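You operate a simulated robot arm through the tools that you are given. There is no shell and no other tool.

The job below is to be done with a simulated robot arm. You get a single attempt, and the scene is never put back.

TASK
Set the green and white tealights in matching cups and switch them on.

It is judged by the outcome, as a careful person would: the job done as asked, and still so three seconds after it is handed in. It fails if anything else is knocked over, pushed out of place, dropped, spilled or broken.

THE ROBOT
A 6-joint arm with a three-finger gripper, fixed in place. Base frame: the origin is at the foot of the arm, x ahead of it, y to its left, z up. Lengths are in cm, angles in degrees, forces in N, time in s.
Its first joint turns from -166.0 to 166.0 degrees. Payload 4.89 kg.
The tool frame sits at the grasp point between the pads (the TCP): z along the fingers, y along the line on which they close. The tips reach 3 cm beyond it. The gripper opens to 16.4 cm. The gripper's body begins 12.5 cm behind the TCP.
Orientation is that of the tool frame in the base frame, as [roll, pitch, yaw] about the fixed x, y, z axes, in that order (R = Rz(yaw) Ry(pitch) Rx(roll)). With the fingers straight down and closing along the base's y, the tool's x points along the base's -x, its y along +y and its z along -z.

THE INTERFACE
- The arm moves only by the tool nudge_tool. Its argument "motion" is a list of rows, each a list of 7 numbers: the shift along the base's x, y, z in cm, then the turn, a rotation vector about the base's x, y, z in degrees, then the opening, from 0 (shut) to 1 (fully open). In form: [[x, y, z, rx, ry, rz, fingers], ...]. A call has 1 to 20 rows; each row shifts and turns the commanded pose from where the row before left it. Rows are played at 5 a second. More than 5 cm and 8.6 degrees between two rows, or a gripper value outside its range, and nothing of the call is played. A pose out of reach is approached as far as the arm can. The call stops where the force on the tool passes 40 N (or 10 N more than at its start, if that is more) or the arm is blocked; 0.2 s more then pass. Each finger travels about 10.8 cm/s and halts on what it meets, pressing with about 20 N; the grip force reading is that of the motor and also rises with nothing between the fingers. The clock runs only during rows and for 0.2 s after the last one: add rows that do not move to give the fingers time. It gives the time, the measured TCP pose, the force on the tool (base axes), the opening and the grip force at its end, in the units of the frame above (readings bear some noise), with the torque about the TCP (base axes, N m) and any sound that the robot's microphone picked up.
- Cameras (640 x 400 px; columns grow to the right, rows downward): "scene" is fixed at [22.05, 65.07, 142.15]; the picture's right is [-0.97, -0.24, 0.00], its down [-0.09, 0.35, -0.93] and it looks along [0.23, -0.91, -0.36] (base axes); focal length 344 px, centre (320, 200). "wrist" rides on the gripper at [7.6, -0.2, -15.2] in the tool frame; the picture's right is [0.02, 1.00, 0.00], its down [-0.88, 0.02, -0.47] and it looks along [-0.47, 0.01, 0.88] (tool axes); focal length 247 px, centre (320, 200). There is no depth. A picture from a camera that has moved, and an enlarged one, comes with that camera's place and axes in the base frame and with its lens.
- grab_frame(camera): a new picture of that camera. No time passes.
- move_column(by): slides the trunk up (or, below 0, down) by that many cm; the arm rides with it, the base frame stays. It gives what a move gives, with no picture.
- inspect(camera, box): a new picture of the part [left, top, right, bottom] of that camera's present view, enlarged. No time passes.
- job_done(): hands the job in; it is judged then, once.

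Nothing tells you positions but the pictures and the camera data. Unless the task says otherwise, let go and move clear before handing in.

The tools are called after "Emit:" as name(argument=value, ...) on one line, values as JSON. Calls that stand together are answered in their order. nudge_tool: Moves the arm, as the interface text tells. Its arguments: {"type":"object","properties":{"motion":{"type":"array","items":{"type":"array","items":{"type":"number"}}}},"required":["motion"]} The other tools are called the same way: move_column (by) slides the trunk up or down; grab_frame (camera) takes a picture; inspect (camera, box) takes an enlarged picture of a part of a camera's view; job_done () hands the job in.

At the start:

```text
clock: 0.0
eef_pos: [55.37, -21.22, 115.75]
tool_rot: [-179.9, 0.0, -179.9]
contact_force: [0.5, -0.9, 0.9]
moment: [-0.03, -0.01, 0.02]
gripper_width: 16.38
grip_force: 0.0
trunk travel left (down, up): [-17.5, 21.5]
```

scene: 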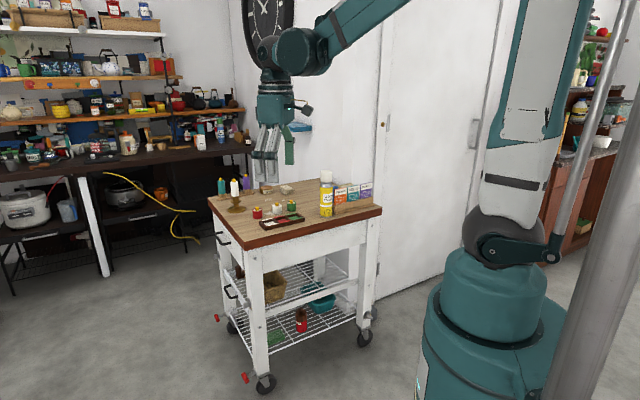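
wrist: 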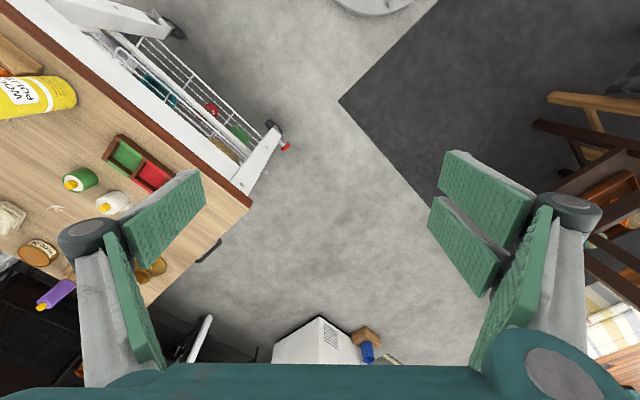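

I see a small cart with a wooden top carrying candles, a yellow bottle, boxes and a tray with coloured compartments. I'll look closer before moving.

Emit:
inspect(camera="scene", box=[200, 160, 390, 260])

Emit:
inspect(camera="wrist", box=[0, 60, 260, 320])

Emit:
inspect(camera="scene", box=[240, 175, 320, 235])

```text
3.37 times, centred on (295, 210) of scene
camera zoom: at [22.05, 65.07, 142.15], right [-0.97, -0.24, 0.0], down [-0.09, 0.35, -0.93], along [0.23, -0.91, -0.36], focal length 1158 px, centre (404, 166)
```

zoom: 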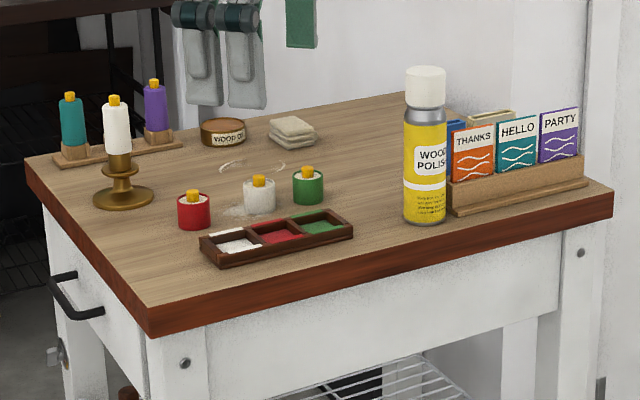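

```text
1.54 times, centred on (130, 190) of wrist
camera zoom: at [47.83, -21.53, 131.04], right [-0.02, 1.0, 0.0], down [0.88, 0.02, 0.47], along [0.47, 0.01, -0.88], focal length 380 px, centre (612, 215)
```

zoom: 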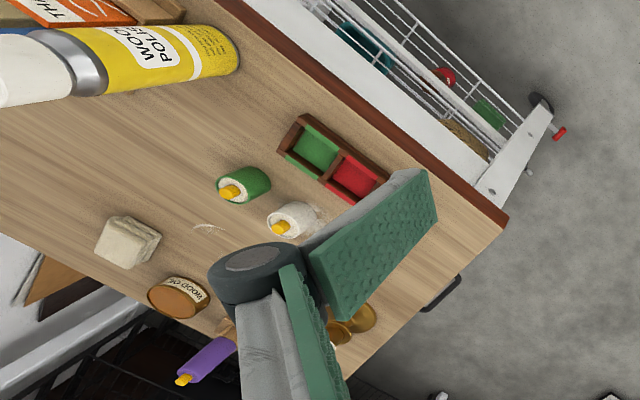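

```text
6.67 times, centred on (280, 205) of scene
camera zoom: at [22.05, 65.07, 142.15], right [-0.97, -0.24, 0.0], down [-0.09, 0.35, -0.93], along [0.23, -0.91, -0.36], focal length 2292 px, centre (587, 167)
```

zoom: 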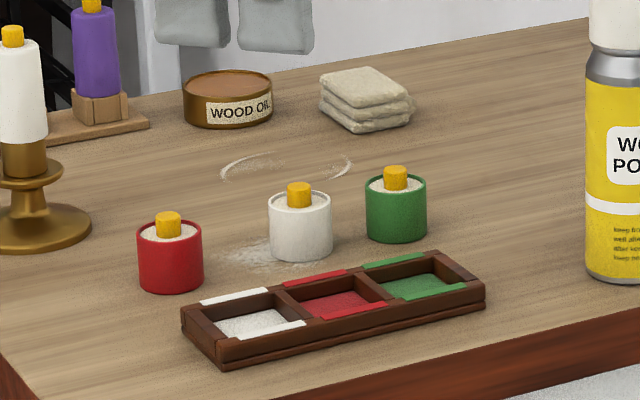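

The tealights stand in a row near (70..81, -59..-71) on a table top at about z=82, and the three-compartment tray lies nearer the robot. I'll move the hand above the tray, staying high, and turn it so the camera faces the row.

Emit:
nudge_tool(motion=[[0.3, -3.2, -0.3, 0, 0, -4.5, 1], [0.3, -3.2, -0.3, 0, 0, -4.5, 1], [0.3, -3.2, -0.3, 0, 0, -4.5, 1], [0.3, -3.2, -0.3, 0, 0, -4.5, 1], [0.3, -3.2, -0.3, 0, 0, -4.5, 1], [0.3, -3.2, -0.3, 0, 0, -4.5, 1], [0.3, -3.2, -0.3, 0, 0, -4.5, 1], [0.3, -3.2, -0.3, 0, 0, -4.5, 1], [0.3, -3.2, -0.3, 0, 0, -4.5, 1], [0.3, -3.2, -0.3, 0, 0, -4.5, 1], [0, 0, 0, 0, 0, 0, 1]])

Emit:
grab_frame(camera="wrist")

Emit:
grab_frame(camera="scene")

```text
clock: 2.4
eef_pos: [58.25, -53.38, 112.63]
tool_rot: [180.0, 0.1, 135.0]
contact_force: [-0.4, -0.1, -0.6]
moment: [0.06, 0.07, -0.01]
gripper_width: 16.39
grip_force: 0.1
trunk travel left (down, up): [-17.5, 21.5]
```

```text
taken
camera wrist: at [52.91, -48.12, 127.91], right [0.69, 0.72, 0.0], down [0.64, -0.61, 0.47], along [0.34, -0.33, -0.88], focal length 247 px, centre (320, 200)
```

wrist: 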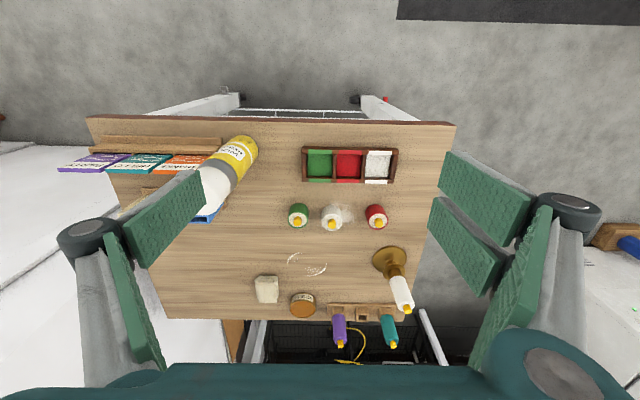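

```text
taken
```

scene: 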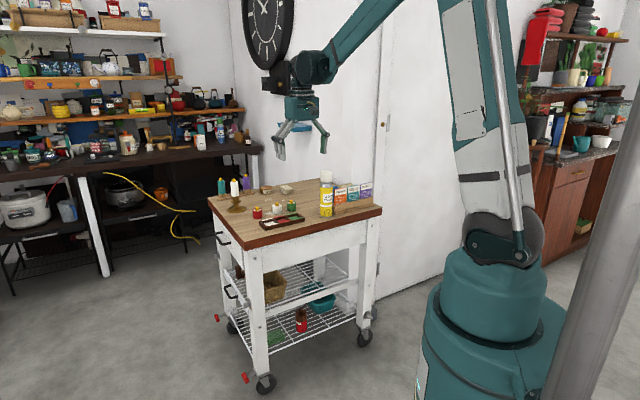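

The view is now square to the tray and tealights; I'll enlarge them.

Emit:
inspect(camera="wrist", box=[270, 130, 430, 240])

Emit:
inspect(camera="wrist", box=[280, 195, 400, 240])

Emit:
inspect(camera="scene", box=[245, 190, 315, 234])

```text
3.64 times, centred on (350, 185) of wrist
camera zoom: at [52.91, -48.12, 127.91], right [0.69, 0.72, 0.0], down [0.64, -0.61, 0.47], along [0.34, -0.33, -0.88], focal length 898 px, centre (211, 254)
```

zoom: 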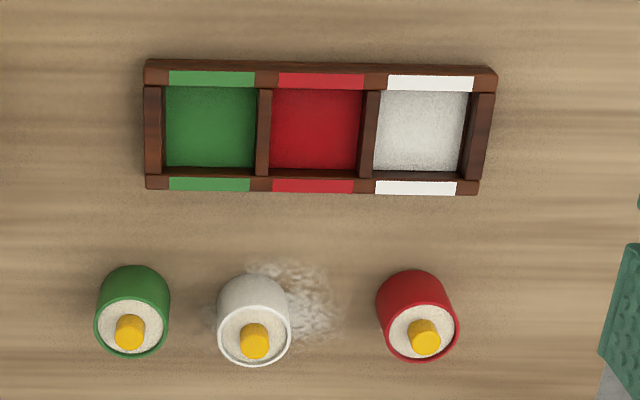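

```text
5.33 times, centred on (340, 218) of wrist
camera zoom: at [52.91, -48.12, 127.91], right [0.69, 0.72, 0.0], down [0.64, -0.61, 0.47], along [0.34, -0.33, -0.88], focal length 1317 px, centre (213, 107)
```

zoom: 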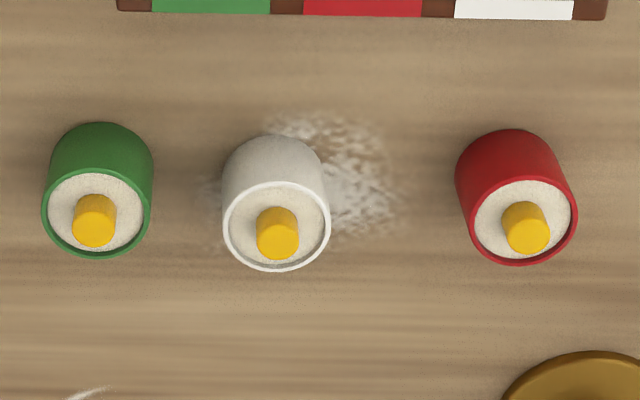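

```text
9.09 times, centred on (280, 212) of scene
camera zoom: at [22.05, 65.07, 142.15], right [-0.97, -0.24, 0.0], down [-0.09, 0.35, -0.93], along [0.23, -0.91, -0.36], focal length 3126 px, centre (684, 91)
```

zoom: 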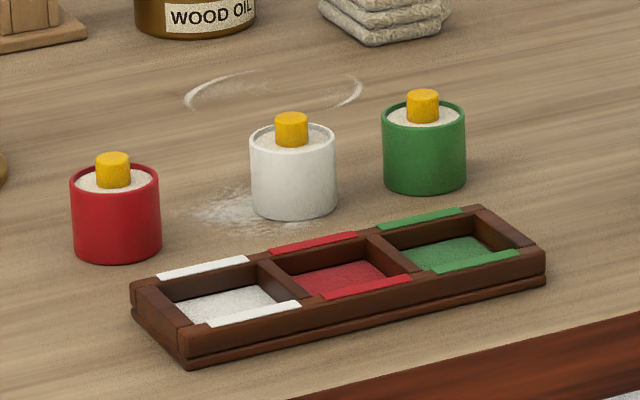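

The tray compartments (green ≈ (64.6, -59.4), red, white ≈ (72.4, -51.6)) and the tealights (green ≈ (69.5, -70.2), white ≈ (74.8, -65.8)) are clear. I'll partly close the fingers and come down above the green tealight to look from nearer.

Emit:
nudge_tool(motion=[[1.6, -2.7, -2.0, 0, 0, 0, 0.5], [1.6, -2.7, -2.0, 0, 0, 0, 0.4], [1.6, -2.7, -2.0, 0, 0, 0, 0.36], [1.6, -2.7, -2.0, 0, 0, 0, 0.36], [1.6, -2.7, -2.0, 0, 0, 0, 0.36], [0, 0, 0, 0, 0, 0, 0.36]])

Emit:
grab_frame(camera="wrist")

Emit:
grab_frame(camera="scene")

```text
clock: 3.8
eef_pos: [66.55, -66.94, 102.71]
tool_rot: [180.0, -0.1, 135.0]
contact_force: [-0.2, -0.4, -0.6]
moment: [0.06, 0.09, 0.0]
gripper_width: 5.91
grip_force: 0.0
trunk travel left (down, up): [-17.5, 21.5]
```

```text
taken
camera wrist: at [61.07, -61.61, 118.04], right [0.69, 0.72, 0.0], down [0.64, -0.61, 0.47], along [0.34, -0.33, -0.88], focal length 247 px, centre (320, 200)
```

wrist: 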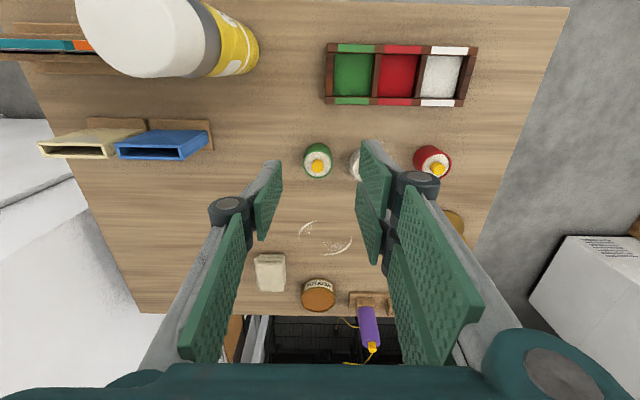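

```text
taken
```

scene: 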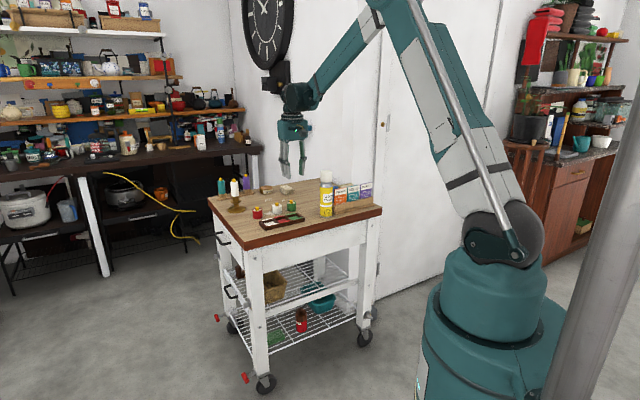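

I see the finger tips and their knuckles; I'll enlarge to judge the finger thickness and the tealight position.

Emit:
inspect(camera="wrist", box=[200, 120, 460, 280])

Emit:
inspect(camera="scene", box=[240, 100, 340, 240])

Emit:
inspect(camera="wrist", box=[290, 30, 490, 190])

```text
2.46 times, centred on (330, 200) of wrist
camera zoom: at [61.07, -61.61, 118.04], right [0.69, 0.72, 0.0], down [0.64, -0.61, 0.47], along [0.34, -0.33, -0.88], focal length 608 px, centre (295, 200)
```

zoom: 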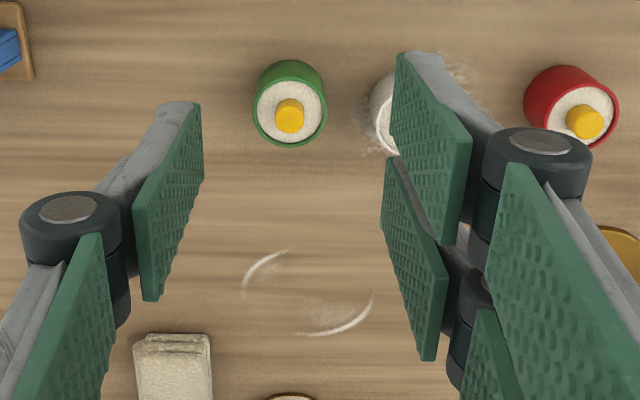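

```text
2.86 times, centred on (290, 170) of scene
camera zoom: at [22.05, 65.07, 142.15], right [-0.97, -0.24, 0.0], down [-0.09, 0.35, -0.93], along [0.23, -0.91, -0.36], focal length 982 px, centre (406, 286)
```

zoom: 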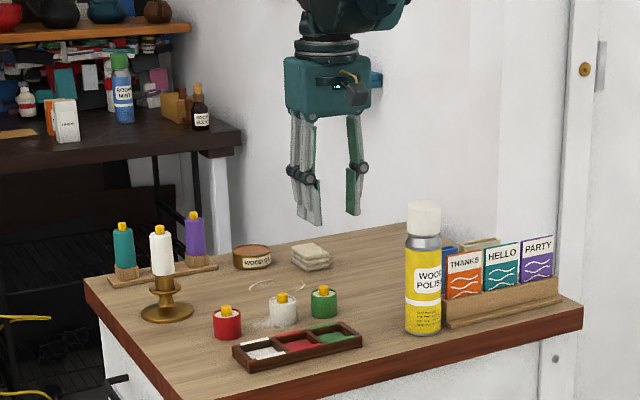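

```text
2.50 times, centred on (390, 110) of wrist
camera zoom: at [61.07, -61.61, 118.04], right [0.69, 0.72, 0.0], down [0.64, -0.61, 0.47], along [0.34, -0.33, -0.88], focal length 617 px, centre (145, 425)
```

zoom: 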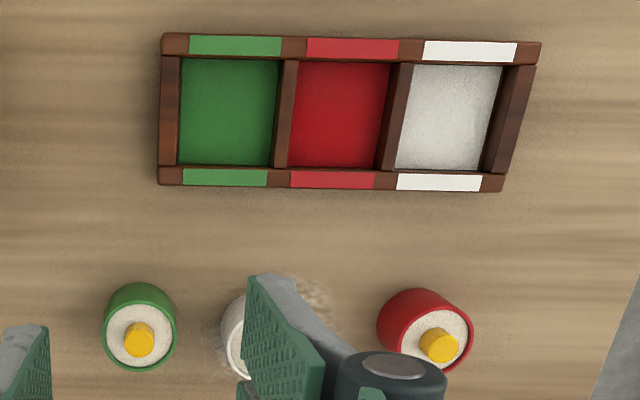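

The gripper has one finger on one side and a pair on the other, with knuckles well above the tips, so there is room between the tealights. I'll lower to just above the green tealight and check alignment.

Emit:
nudge_tool(motion=[[0.9, -1.0, -2.5, 0, 0, 0, 0.36], [0.9, -1.0, -2.5, 0, 0, 0, 0.36], [0.9, -1.0, -2.5, 0, 0, 0, 0.36], [0, 0, 0, 0, 0, 0, 0.36]])

Emit:
grab_frame(camera="wrist")

Emit:
inspect(camera="scene", box=[235, 130, 345, 230])

```text
clock: 4.8
eef_pos: [69.02, -69.94, 95.33]
tool_rot: [180.0, 0.1, 135.0]
contact_force: [-0.4, 0.1, -0.7]
moment: [0.04, 0.03, 0.0]
gripper_width: 5.89
grip_force: 0.0
trunk travel left (down, up): [-17.5, 21.5]
```

```text
taken
camera wrist: at [63.62, -64.63, 110.51], right [0.69, 0.72, 0.0], down [0.64, -0.61, 0.47], along [0.34, -0.33, -0.88], focal length 247 px, centre (320, 200)
```

wrist: 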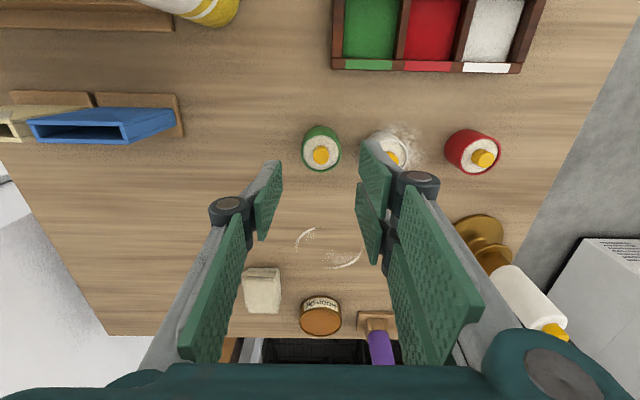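

```text
4.00 times, centred on (290, 180) of scene
camera zoom: at [22.05, 65.07, 142.15], right [-0.97, -0.24, 0.0], down [-0.09, 0.35, -0.93], along [0.23, -0.91, -0.36], focal length 1375 px, centre (440, 280)
```

zoom: 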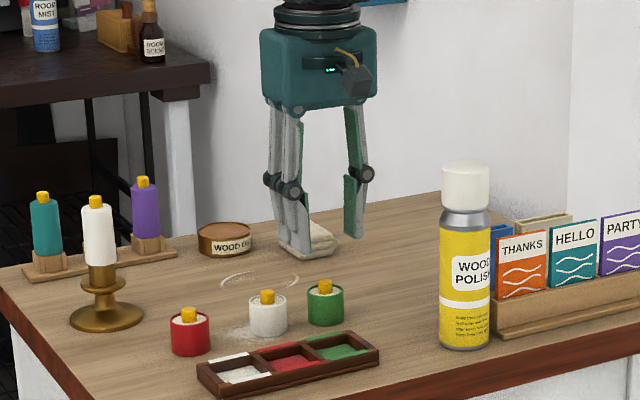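

The gripper is centred on the green tealight. I'll lower in two stages, checking before the tips pass the rim.

Emit:
nudge_tool(motion=[[0.05, 0.05, -2.0, 0, 0, 0, 0.345], [0.05, 0.05, -2.0, 0, 0, 0, 0.345], [0, 0, -1.8, 0, 0, 0, 0.345], [0, 0, 0, 0, 0, 0, 0.345]])

Emit:
grab_frame(camera="wrist")

Emit:
inspect(camera="scene", box=[245, 160, 335, 230])

```text
clock: 5.8
eef_pos: [69.23, -69.65, 89.52]
tool_rot: [-179.9, 0.0, 135.1]
contact_force: [0.0, -0.3, -0.4]
moment: [0.03, 0.04, -0.02]
gripper_width: 5.65
grip_force: 0.1
trunk travel left (down, up): [-17.5, 21.5]
```

```text
taken
camera wrist: at [63.73, -64.34, 104.74], right [0.69, 0.72, 0.0], down [0.64, -0.61, 0.47], along [0.34, -0.33, -0.88], focal length 247 px, centre (320, 200)
```

wrist: 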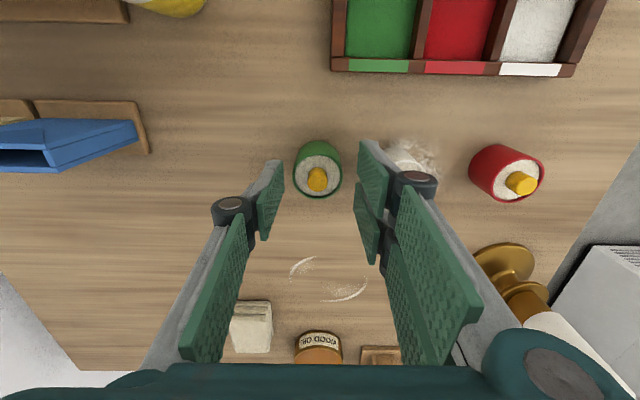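

```text
5.71 times, centred on (290, 195) of scene
camera zoom: at [22.05, 65.07, 142.15], right [-0.97, -0.24, 0.0], down [-0.09, 0.35, -0.93], along [0.23, -0.91, -0.36], focal length 1965 px, centre (491, 229)
```

zoom: 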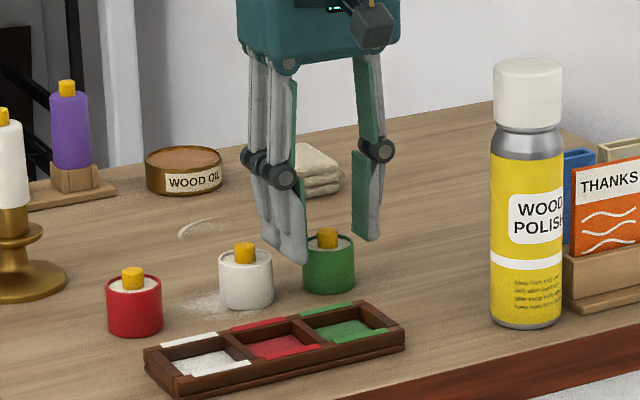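

The green tealight stands between the open tips. I'll enlarge to see the centring precisely.

Emit:
inspect(camera="wrist", box=[250, 120, 390, 240])

```text
3.33 times, centred on (320, 180) of wrist
camera zoom: at [63.73, -64.34, 104.74], right [0.69, 0.72, 0.0], down [0.64, -0.61, 0.47], along [0.34, -0.33, -0.88], focal length 823 px, centre (320, 267)
```

zoom: 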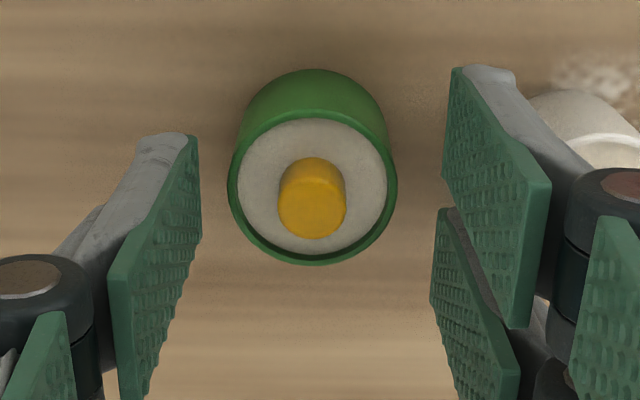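

Centred within about 0.2 cm. I'll lower the tips around the upper half of the green tealight and close.

Emit:
nudge_tool(motion=[[-0.05, -0.15, -1.4, 0, 0, 0, 0.345], [0, 0, -1.25, 0, 0, 0, 0.345], [0, 0, 0, 0, 0, 0, 0.345], [0, 0, 0, 0, 0, 0, 0.3], [0, 0, 0, 0, 0, 0, 0.27], [0, 0, 0, 0, 0, 0, 0.24], [0, 0, 0, 0, 0, 0, 0.22], [0, 0, 0, 0, 0, 0, 0.22]])

Emit:
inspect(camera="wrist", box=[250, 120, 390, 240])

Emit:
inspect(camera="scene", box=[245, 160, 335, 230])

```text
clock: 7.6
eef_pos: [69.06, -69.84, 86.74]
tool_rot: [180.0, 0.0, 135.1]
contact_force: [-0.2, -1.1, -0.1]
moment: [0.0, -0.04, 0.0]
gripper_width: 3.92
grip_force: 20.2
trunk travel left (down, up): [-17.5, 21.5]
```

```text
3.33 times, centred on (320, 180) of wrist
camera zoom: at [63.59, -64.51, 101.96], right [0.69, 0.72, 0.0], down [0.64, -0.61, 0.47], along [0.34, -0.33, -0.88], focal length 823 px, centre (320, 267)
```

zoom: 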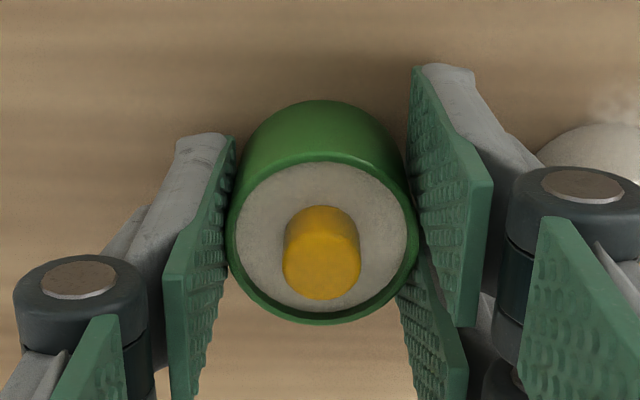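

```text
5.71 times, centred on (290, 195) of scene
camera zoom: at [22.05, 65.07, 142.15], right [-0.97, -0.24, 0.0], down [-0.09, 0.35, -0.93], along [0.23, -0.91, -0.36], focal length 1965 px, centre (491, 229)
```

zoom: 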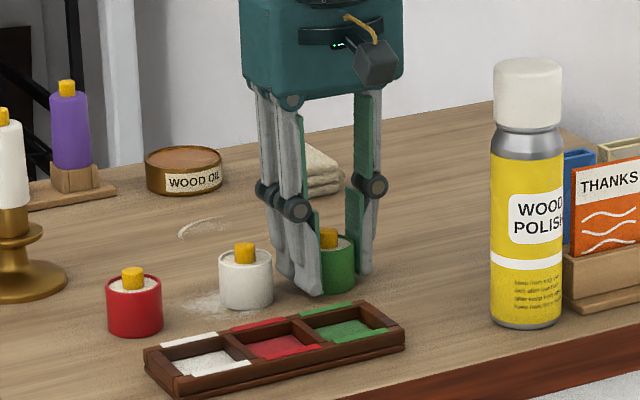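

The green tealight is held (3.9 cm, 20 N). I'll lift it clear and carry it over the green compartment.

Emit:
nudge_tool(motion=[[0, 0, 0.7, 0, 0, 0, 0.22], [0, 0, 1.8, 0, 0, 0, 0.22], [0, 0, 2.0, 0, 0, 0, 0.22], [0, 0, 2.0, 0, 0, 0, 0.22], [-0.8, 1.8, 0, 0, 0, 0, 0.22], [-1.2, 2.6, 0, 0, 0, 0, 0.22], [-1.2, 2.6, 0, 0, 0, 0, 0.22], [-0.9, 2.1, 0, 0, 0, 0, 0.22], [-0.6, 1.4, 0, 0, 0, 0, 0.22], [0, 0, 0, 0, 0, 0, 0.22]])

Emit:
grab_frame(camera="wrist")

Emit:
inspect(camera="wrist", box=[230, 80, 410, 240])

Emit:
inspect(camera="scene", box=[245, 160, 335, 230])

```text
clock: 9.8
eef_pos: [64.28, -59.32, 93.53]
tool_rot: [180.0, 0.0, 135.0]
contact_force: [0.2, 1.1, -1.3]
moment: [-0.03, -0.01, 0.0]
gripper_width: 3.95
grip_force: 19.9
trunk travel left (down, up): [-17.5, 21.5]
```

```text
taken
camera wrist: at [58.89, -54.07, 108.72], right [0.69, 0.72, 0.0], down [0.64, -0.61, 0.47], along [0.34, -0.33, -0.88], focal length 247 px, centre (320, 200)
```

wrist: 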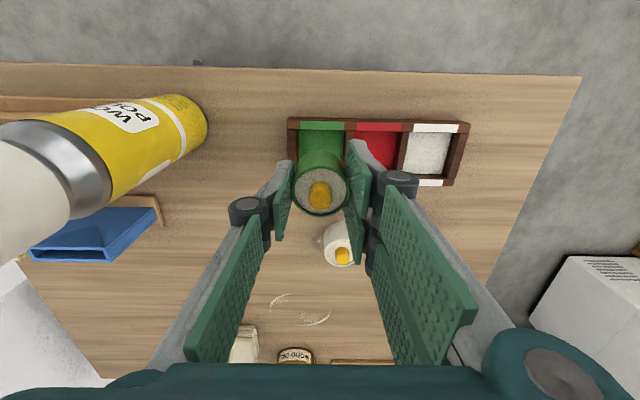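

```text
2.50 times, centred on (320, 160) of wrist
camera zoom: at [58.89, -54.07, 108.72], right [0.69, 0.72, 0.0], down [0.64, -0.61, 0.47], along [0.34, -0.33, -0.88], focal length 617 px, centre (320, 300)
```

zoom: 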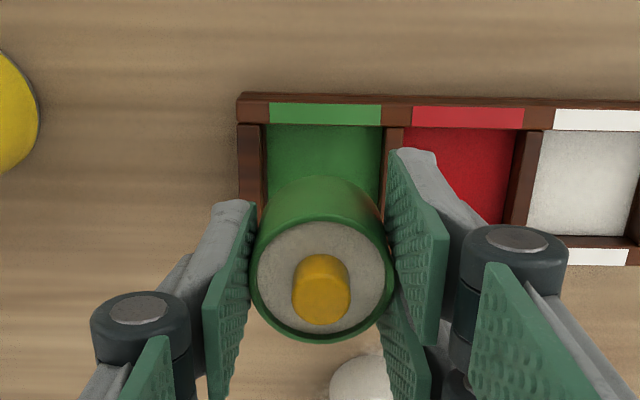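

```text
5.71 times, centred on (290, 195) of scene
camera zoom: at [22.05, 65.07, 142.15], right [-0.97, -0.24, 0.0], down [-0.09, 0.35, -0.93], along [0.23, -0.91, -0.36], focal length 1965 px, centre (491, 229)
```

zoom: 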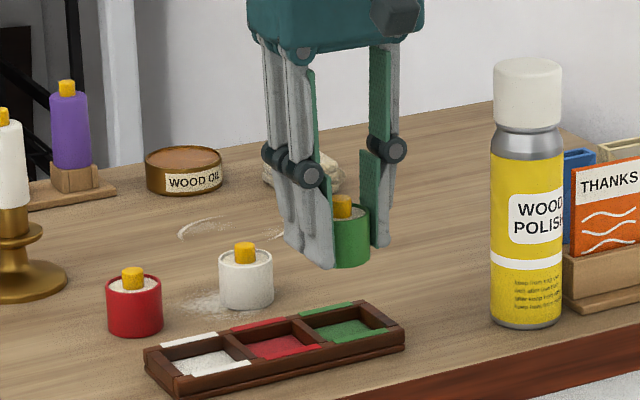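

The held tealight is centred over the green compartment within about 0.2 cm. I'll lower it to just above the rim and check.

Emit:
nudge_tool(motion=[[0, 0.1, -1.5, 0, 0, 0, 0.22], [0, 0, -1.5, 0, 0, 0, 0.22], [0, 0, -1.0, 0, 0, 0, 0.22], [0, 0, 0, 0, 0, 0, 0.22]])

Emit:
inspect(camera="wrist", box=[230, 80, 410, 240])

Emit:
inspect(camera="scene", box=[255, 175, 325, 230])

```text
clock: 10.8
eef_pos: [64.44, -59.4, 89.34]
tool_rot: [180.0, 0.0, 134.9]
contact_force: [0.6, -0.9, 0.0]
moment: [0.0, 0.03, 0.01]
gripper_width: 3.91
grip_force: 20.6
trunk travel left (down, up): [-17.5, 21.5]
```

```text
2.50 times, centred on (320, 160) of wrist
camera zoom: at [59.03, -54.09, 104.6], right [0.69, 0.72, 0.0], down [0.64, -0.61, 0.47], along [0.34, -0.33, -0.88], focal length 617 px, centre (320, 300)
```

zoom: 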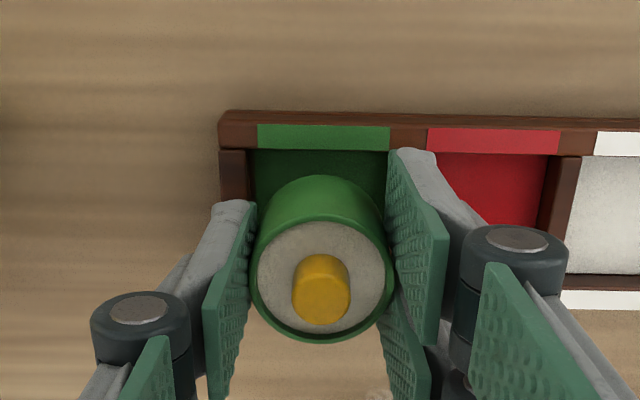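

```text
7.27 times, centred on (290, 202) of scene
camera zoom: at [22.05, 65.07, 142.15], right [-0.97, -0.24, 0.0], down [-0.09, 0.35, -0.93], along [0.23, -0.91, -0.36], focal length 2500 px, centre (538, 182)
```

zoom: 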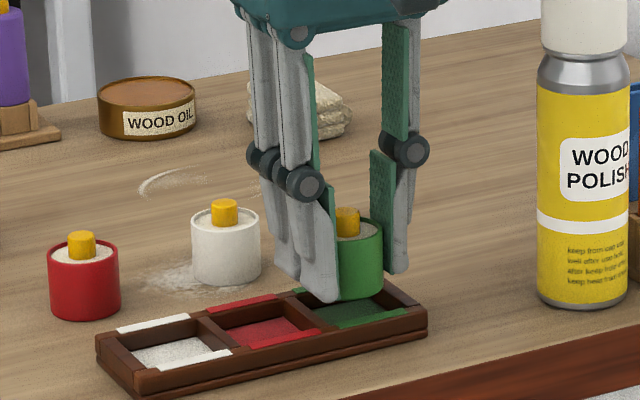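

Tangentially it is centred; radially it sits about 0.25 cm too far out. I'll correct inward and lower slowly into the compartment.

Emit:
nudge_tool(motion=[[-0.15, 0.15, -0.2, 0, 0, 0, 0.22], [0, 0, -0.4, 0, 0, 0, 0.22], [0, 0, -0.4, 0, 0, 0, 0.22], [0, 0, -0.4, 0, 0, 0, 0.22], [0, 0, 0, 0, 0, 0, 0.22]])

Emit:
inspect(camera="wrist", box=[230, 80, 410, 240])

Emit:
inspect(camera="scene", box=[255, 175, 325, 230])

```text
clock: 12.0
eef_pos: [64.16, -59.21, 87.85]
tool_rot: [-180.0, -0.1, 135.1]
contact_force: [0.0, 0.7, -0.1]
moment: [0.01, 0.01, 0.0]
gripper_width: 3.92
grip_force: 20.2
trunk travel left (down, up): [-17.5, 21.5]
```

```text
2.50 times, centred on (320, 160) of wrist
camera zoom: at [58.82, -53.88, 103.19], right [0.69, 0.72, 0.0], down [0.64, -0.61, 0.47], along [0.34, -0.33, -0.88], focal length 617 px, centre (320, 300)
```

zoom: 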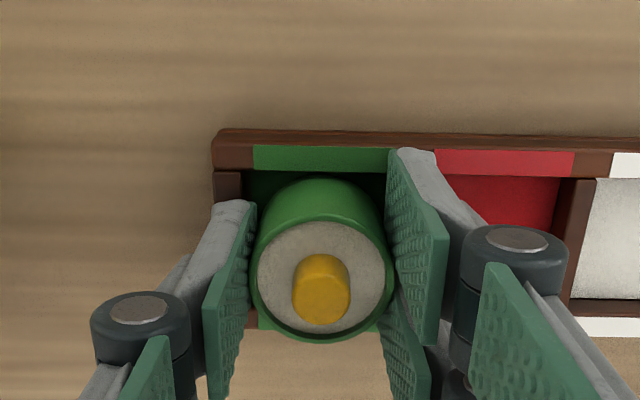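

```text
7.27 times, centred on (290, 202) of scene
camera zoom: at [22.05, 65.07, 142.15], right [-0.97, -0.24, 0.0], down [-0.09, 0.35, -0.93], along [0.23, -0.91, -0.36], focal length 2500 px, centre (538, 182)
```

zoom: 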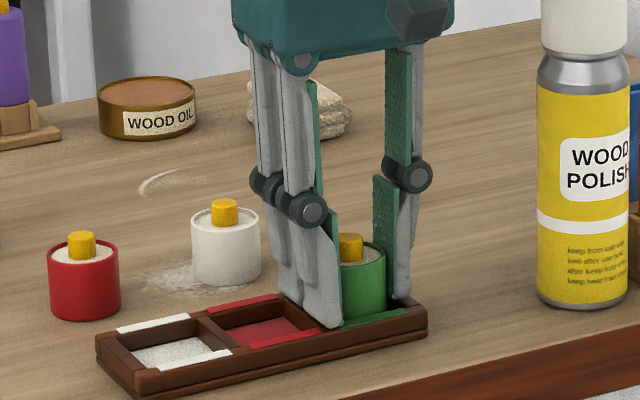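

It is entering the compartment without contact. I'll lower a little more in small steps to find the floor.

Emit:
nudge_tool(motion=[[0, 0, -0.2, 0, 0, 0, 0.22], [0, 0, -0.2, 0, 0, 0, 0.22], [0, 0, 0, 0, 0, 0, 0.22]])

Emit:
inspect(camera="scene", box=[255, 175, 325, 230])

```text
clock: 12.9
eef_pos: [64.12, -59.2, 87.9]
tool_rot: [180.0, 0.1, 135.1]
contact_force: [-1.0, 0.2, 25.3]
moment: [0.5, -0.1, 0.06]
gripper_width: 3.9
grip_force: 20.1
trunk travel left (down, up): [-17.5, 21.5]
stopped in row 3: the force on the tool passed its limit at 42 N (the readings are from after the stop); the commanded pose is now the measured one
```

```text
7.27 times, centred on (290, 202) of scene
camera zoom: at [22.05, 65.07, 142.15], right [-0.97, -0.24, 0.0], down [-0.09, 0.35, -0.93], along [0.23, -0.91, -0.36], focal length 2500 px, centre (538, 182)
```

zoom: 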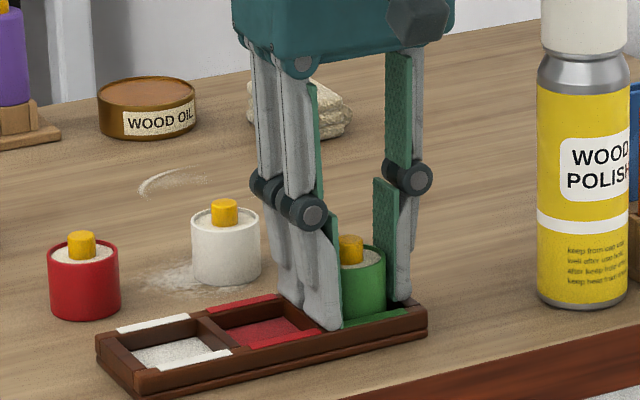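

Contact came about where the compartment floor could be; I'll look closely whether the tealight's base or a finger is touching.

Emit:
inspect(camera="scene", box=[275, 195, 310, 225])

Emit:
inspect(camera="wrist", box=[270, 110, 370, 220])

```text
13.33 times, centred on (292, 210) of scene
camera zoom: at [22.05, 65.07, 142.15], right [-0.97, -0.24, 0.0], down [-0.09, 0.35, -0.93], along [0.23, -0.91, -0.36], focal length 4584 px, centre (687, 67)
```

zoom: 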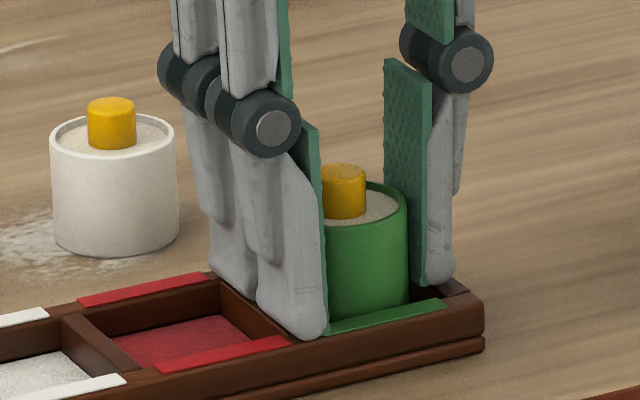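

```text
3.64 times, centred on (320, 165) of wrist
camera zoom: at [58.8, -53.87, 103.0], right [0.69, 0.72, 0.0], down [0.64, -0.61, 0.47], along [0.34, -0.33, -0.88], focal length 898 px, centre (320, 327)
```

zoom: 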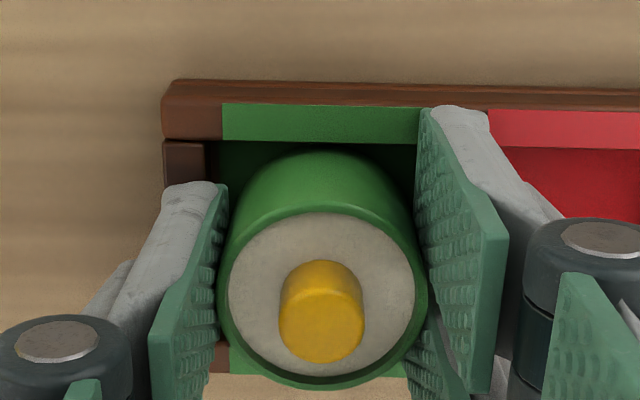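

The near right fingertip rests on the tray's rim while the tealight base is already inside the compartment, just above its floor. I'll ease up slightly and open gently so it settles down.

Emit:
nudge_tool(motion=[[0, 0, 0.15, 0, 0, 0, 0.22], [0, 0, 0, 0, 0, 0, 0.22], [0, 0, 0, 0, 0, 0, 0.25], [0, 0, 0, 0, 0, 0, 0.27], [0, 0, 0, 0, 0, 0, 0.3], [0, 0, 0, 0, 0, 0, 0.32], [0, 0, 0, 0, 0, 0, 0.32]])

Emit:
inspect(camera="scene", box=[275, 195, 310, 225])

Emit:
inspect(camera="wrist", box=[270, 110, 370, 220])

```text
clock: 14.5
eef_pos: [64.25, -59.27, 87.78]
tool_rot: [-180.0, 0.0, 134.9]
contact_force: [-0.2, -0.7, 1.5]
moment: [-0.01, 0.02, 0.02]
gripper_width: 5.24
grip_force: 0.1
trunk travel left (down, up): [-17.5, 21.5]
```

```text
13.33 times, centred on (292, 210) of scene
camera zoom: at [22.05, 65.07, 142.15], right [-0.97, -0.24, 0.0], down [-0.09, 0.35, -0.93], along [0.23, -0.91, -0.36], focal length 4584 px, centre (687, 67)
```

zoom: 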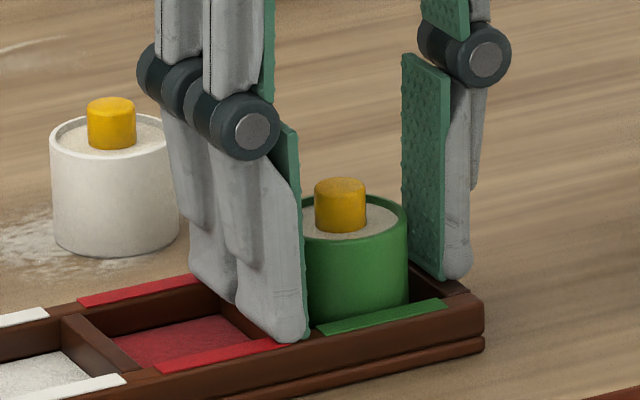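

```text
3.64 times, centred on (320, 165) of wrist
camera zoom: at [58.86, -53.93, 103.02], right [0.69, 0.72, 0.0], down [0.64, -0.61, 0.47], along [0.34, -0.33, -0.88], focal length 898 px, centre (320, 327)
```

zoom: 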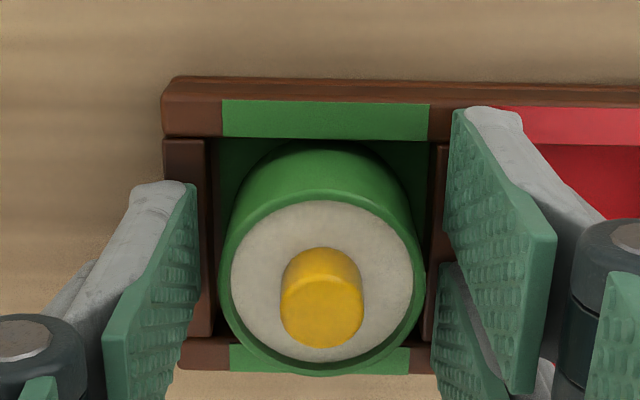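

The green tealight now sits upright in the green compartment. I'll raise straight up, close the fingers and take a look before trying its flame as a push switch.

Emit:
nudge_tool(motion=[[0, 0, 0.5, 0, 0, 0, 0.32], [0, 0, 2.0, 0, 0, 0, 0.32], [0, 0, 2.0, 0, 0, 0, 0.32], [0, 0, 2.0, 0, 0, 0, 0.32], [0, 0, 1.5, 0, 0, 0, 0.2], [0, 0, 0, 0, 0, 0, 0.1], [0, 0, 0, 0, 0, 0, 0.0], [0, 0, 0, 0, 0, 0, 0.0]])

Emit:
grab_frame(camera="wrist")

Emit:
inspect(camera="scene", box=[255, 175, 325, 230])

```text
clock: 16.3
eef_pos: [64.5, -59.38, 95.71]
tool_rot: [-179.9, -0.1, 135.0]
contact_force: [0.1, -0.2, -0.3]
moment: [-0.06, -0.03, 0.01]
gripper_width: 0.0
grip_force: 20.5
trunk travel left (down, up): [-17.5, 21.5]
```

```text
taken
camera wrist: at [59.01, -54.0, 110.99], right [0.69, 0.72, 0.0], down [0.64, -0.61, 0.47], along [0.34, -0.33, -0.88], focal length 247 px, centre (320, 200)
```

wrist: 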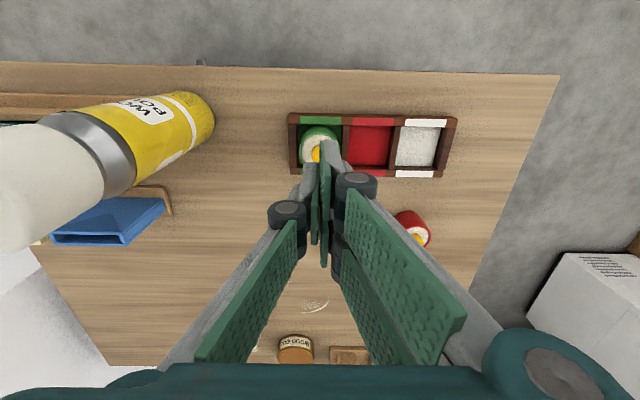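

```text
7.27 times, centred on (290, 202) of scene
camera zoom: at [22.05, 65.07, 142.15], right [-0.97, -0.24, 0.0], down [-0.09, 0.35, -0.93], along [0.23, -0.91, -0.36], focal length 2500 px, centre (538, 182)
```

zoom: 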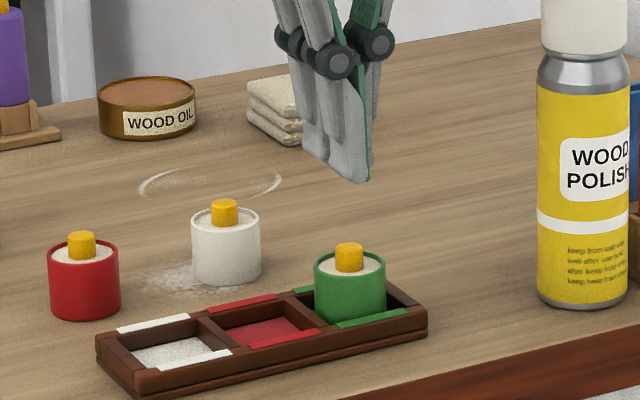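

The green tealight sits well, and the closed tips are right above its flame. I'll lower to just above the flame.

Emit:
nudge_tool(motion=[[0, 0, -1.5, 0, 0, 0, 0], [0, 0, -1.5, 0, 0, 0, 0], [0, 0, -0.8, 0, 0, 0, 0], [0, 0, 0, 0, 0, 0, 0]])

Emit:
inspect(camera="wrist", box=[270, 110, 370, 220])

Emit:
inspect(camera="scene", box=[275, 195, 310, 225])

```text
clock: 17.3
eef_pos: [64.38, -59.22, 91.97]
tool_rot: [180.0, 0.0, 135.0]
contact_force: [-0.5, -0.2, -0.9]
moment: [0.04, 0.01, 0.02]
gripper_width: 0.0
grip_force: 19.8
trunk travel left (down, up): [-17.5, 21.5]
```

```text
3.64 times, centred on (320, 165) of wrist
camera zoom: at [58.9, -53.93, 107.17], right [0.69, 0.72, 0.0], down [0.64, -0.61, 0.47], along [0.34, -0.33, -0.88], focal length 898 px, centre (320, 327)
```

zoom: 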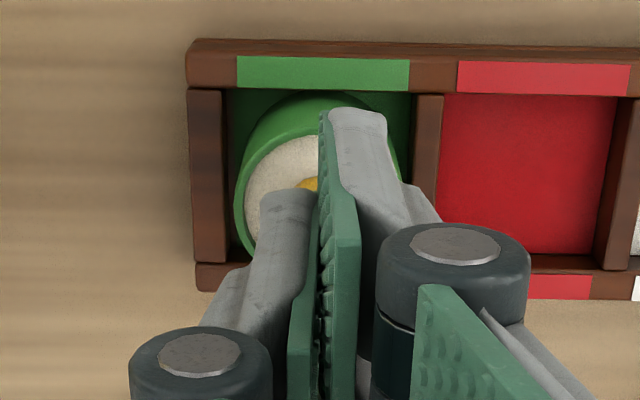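

```text
13.33 times, centred on (292, 210) of scene
camera zoom: at [22.05, 65.07, 142.15], right [-0.97, -0.24, 0.0], down [-0.09, 0.35, -0.93], along [0.23, -0.91, -0.36], focal length 4584 px, centre (687, 67)
```

zoom: 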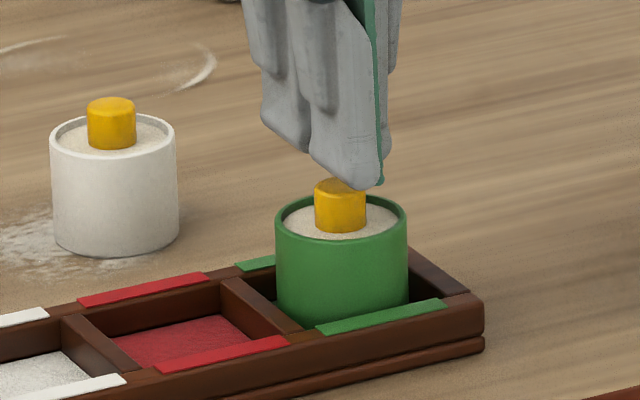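

The tips hover about 1 cm over the flame. I'll lower in small steps and watch force and sound.

Emit:
nudge_tool(motion=[[0, 0, -0.4, 0, 0, 0, 0], [0, 0, -0.2, 0, 0, 0, 0], [0, 0, -0.1, 0, 0, 0, 0], [0, 0, -0.1, 0, 0, 0, 0], [0, 0, 0, 0, 0, 0, 0]])

Emit:
inspect(camera="scene", box=[275, 195, 310, 225])

```text
clock: 18.5
eef_pos: [64.29, -59.19, 91.2]
tool_rot: [180.0, 0.1, 135.0]
contact_force: [0.5, -0.1, -0.1]
moment: [0.0, -0.01, 0.0]
gripper_width: 0.0
grip_force: 20.2
trunk travel left (down, up): [-17.5, 21.5]
```

```text
13.33 times, centred on (292, 210) of scene
camera zoom: at [22.05, 65.07, 142.15], right [-0.97, -0.24, 0.0], down [-0.09, 0.35, -0.93], along [0.23, -0.91, -0.36], focal length 4584 px, centre (687, 67)
```

zoom: 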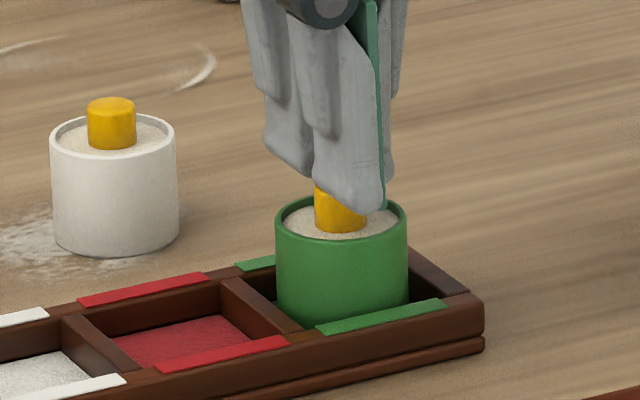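

No contact yet; I'll continue down in small steps.

Emit:
nudge_tool(motion=[[0, 0, -0.1, 0, 0, 0, 0], [0, 0, -0.1, 0, 0, 0, 0], [0, 0, -0.1, 0, 0, 0, 0], [0, 0, -0.1, 0, 0, 0, 0], [0, 0, 0, 0, 0, 0, 0]])

Emit:
inspect(camera="scene", box=[275, 195, 310, 225])

```text
clock: 19.7
eef_pos: [64.27, -59.26, 90.76]
tool_rot: [180.0, 0.0, 135.0]
contact_force: [0.0, -1.2, 1.0]
moment: [0.01, 0.02, -0.06]
gripper_width: 0.6
grip_force: 20.6
trunk travel left (down, up): [-17.5, 21.5]
```

```text
13.33 times, centred on (292, 210) of scene
camera zoom: at [22.05, 65.07, 142.15], right [-0.97, -0.24, 0.0], down [-0.09, 0.35, -0.93], along [0.23, -0.91, -0.36], focal length 4584 px, centre (687, 67)
```

zoom: 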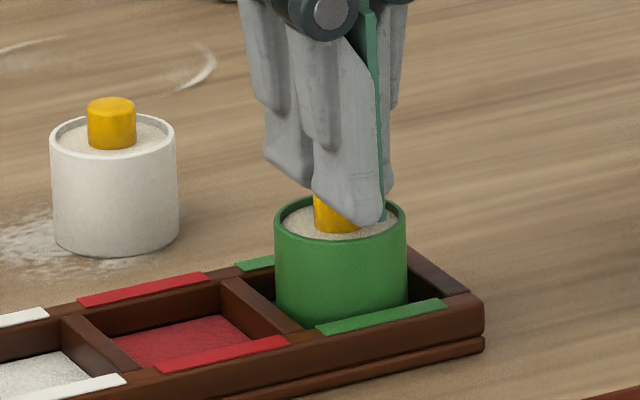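

The closed tips were wedged apart by the flame (width 0.6), so pressing on the seam is wrong. I'll rise, re-centre so that the single finger's tip lands on the flame, and check.

Emit:
nudge_tool(motion=[[0, 0, 0.4, 0, 0, 0, 0.04], [0, 0, 0.8, 0, 0, 0, 0.02], [0, 0, 0.8, 0, 0, 0, 0], [0.7, 0.36, 0, 0, 0, 0, 0], [0, 0, 0, 0, 0, 0, 0]])

Emit:
inspect(camera="wrist", box=[270, 110, 370, 220])

Emit:
inspect(camera="scene", box=[275, 195, 310, 225])

```text
clock: 20.9
eef_pos: [64.89, -58.91, 92.73]
tool_rot: [179.9, 0.0, 134.8]
contact_force: [-0.1, -0.6, -0.6]
moment: [0.04, 0.02, 0.01]
gripper_width: 0.0
grip_force: 20.1
trunk travel left (down, up): [-17.5, 21.5]
```

```text
3.64 times, centred on (320, 165) of wrist
camera zoom: at [59.52, -53.61, 108.02], right [0.69, 0.72, 0.0], down [0.64, -0.61, 0.47], along [0.34, -0.33, -0.88], focal length 898 px, centre (320, 327)
```

zoom: 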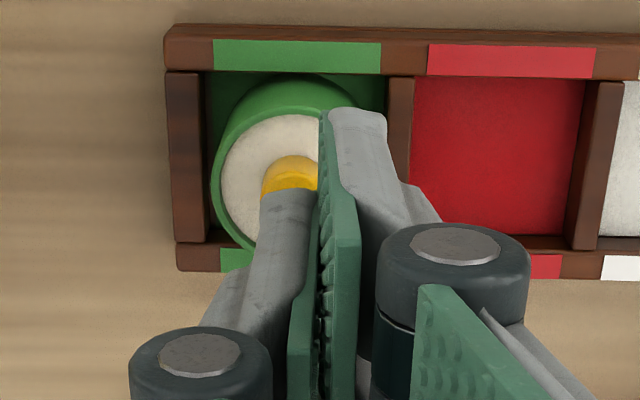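

```text
13.33 times, centred on (292, 210) of scene
camera zoom: at [22.05, 65.07, 142.15], right [-0.97, -0.24, 0.0], down [-0.09, 0.35, -0.93], along [0.23, -0.91, -0.36], focal length 4584 px, centre (687, 67)
```

zoom: 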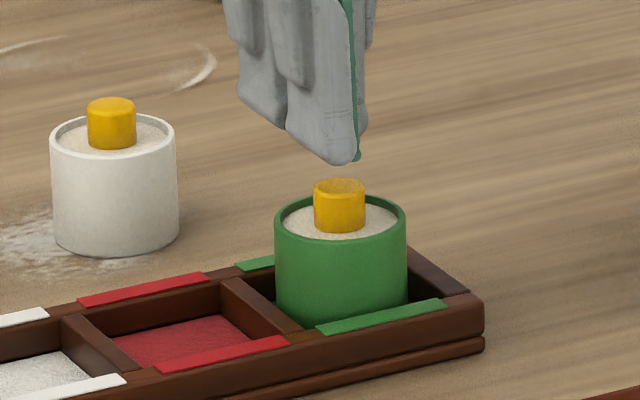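

The single finger's tip is now above the flame. I'll press down slowly, watching for force or sound.

Emit:
nudge_tool(motion=[[0, 0, -0.8, 0, 0, 0, 0], [0, 0, -0.6, 0, 0, 0, 0], [0, 0, -0.2, 0, 0, 0, 0], [0, 0, -0.1, 0, 0, 0, 0], [0, 0, -0.1, 0, 0, 0, 0], [0, 0, -0.1, 0, 0, 0, 0], [0, 0, 0, 0, 0, 0, 0]])

Emit:
inspect(camera="scene", box=[275, 195, 310, 225])

Emit:
inspect(camera="wrist", box=[270, 110, 370, 220])

```text
clock: 22.5
eef_pos: [64.91, -58.93, 90.88]
tool_rot: [180.0, 0.0, 135.0]
contact_force: [0.8, -0.1, -0.1]
moment: [0.0, 0.04, 0.02]
gripper_width: 0.58
grip_force: 20.1
trunk travel left (down, up): [-17.5, 21.5]
```

```text
13.33 times, centred on (292, 210) of scene
camera zoom: at [22.05, 65.07, 142.15], right [-0.97, -0.24, 0.0], down [-0.09, 0.35, -0.93], along [0.23, -0.91, -0.36], focal length 4584 px, centre (687, 67)
```

zoom: 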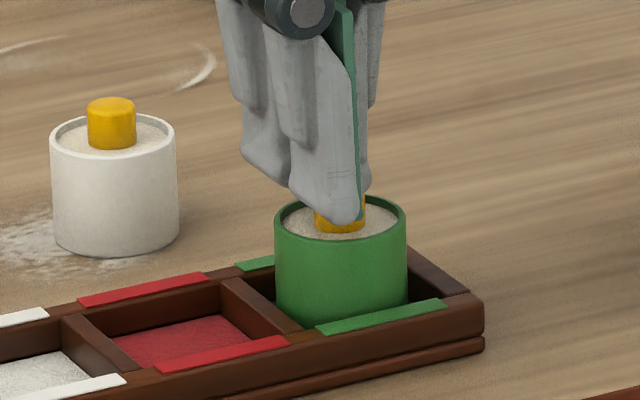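

```text
3.64 times, centred on (320, 165) of wrist
camera zoom: at [59.47, -53.58, 106.1], right [0.69, 0.72, 0.0], down [0.64, -0.61, 0.47], along [0.34, -0.33, -0.88], focal length 898 px, centre (320, 327)
```

zoom: 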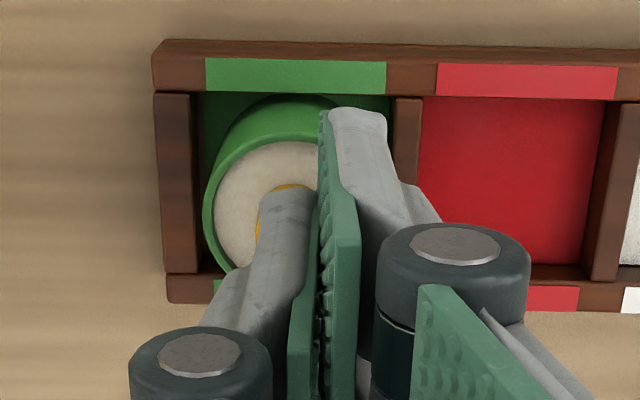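

Again the width rose to 0.6 with almost no vertical force. I'll back off and look carefully at the flame to learn how it behaves.

Emit:
nudge_tool(motion=[[0, 0, 0.3, 0, 0, 0, 0], [0, 0, 0, 0, 0, 0, 0]])

Emit:
inspect(camera="wrist", box=[290, 130, 350, 200])

Emit:
inspect(camera="scene", box=[285, 198, 307, 214])

```text
clock: 23.1
eef_pos: [65.02, -58.89, 91.1]
tool_rot: [180.0, -0.1, 135.0]
contact_force: [-0.2, 0.6, -0.4]
moment: [0.04, 0.03, 0.04]
gripper_width: 0.0
grip_force: 20.0
trunk travel left (down, up): [-17.5, 21.5]
```

```text
5.71 times, centred on (320, 165) of wrist
camera zoom: at [59.55, -53.55, 106.41], right [0.69, 0.72, 0.0], down [0.64, -0.61, 0.47], along [0.34, -0.33, -0.88], focal length 1411 px, centre (320, 400)
```

zoom: 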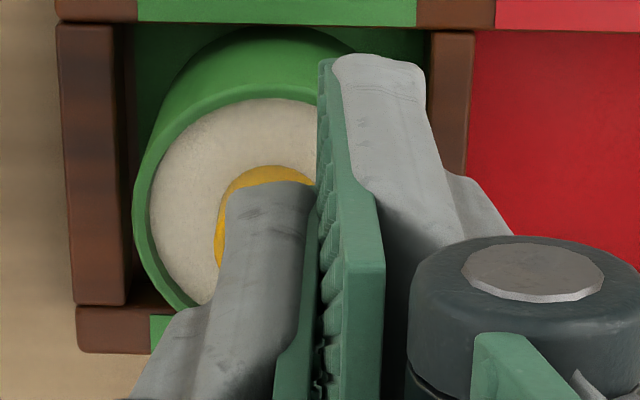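

```text
16.00 times, centred on (296, 206) of scene
camera zoom: at [22.05, 65.07, 142.15], right [-0.97, -0.24, 0.0], down [-0.09, 0.35, -0.93], along [0.23, -0.91, -0.36], focal length 5501 px, centre (704, 104)
```

zoom: 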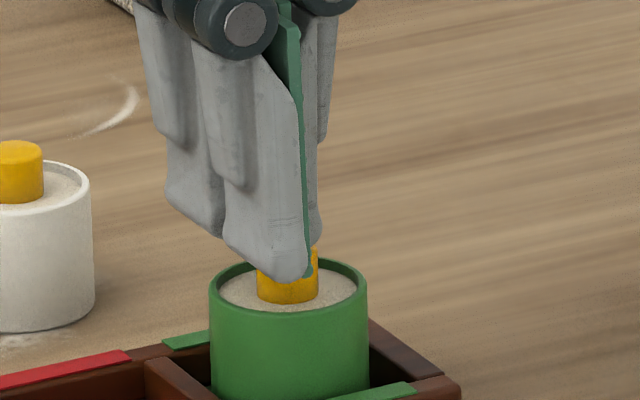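

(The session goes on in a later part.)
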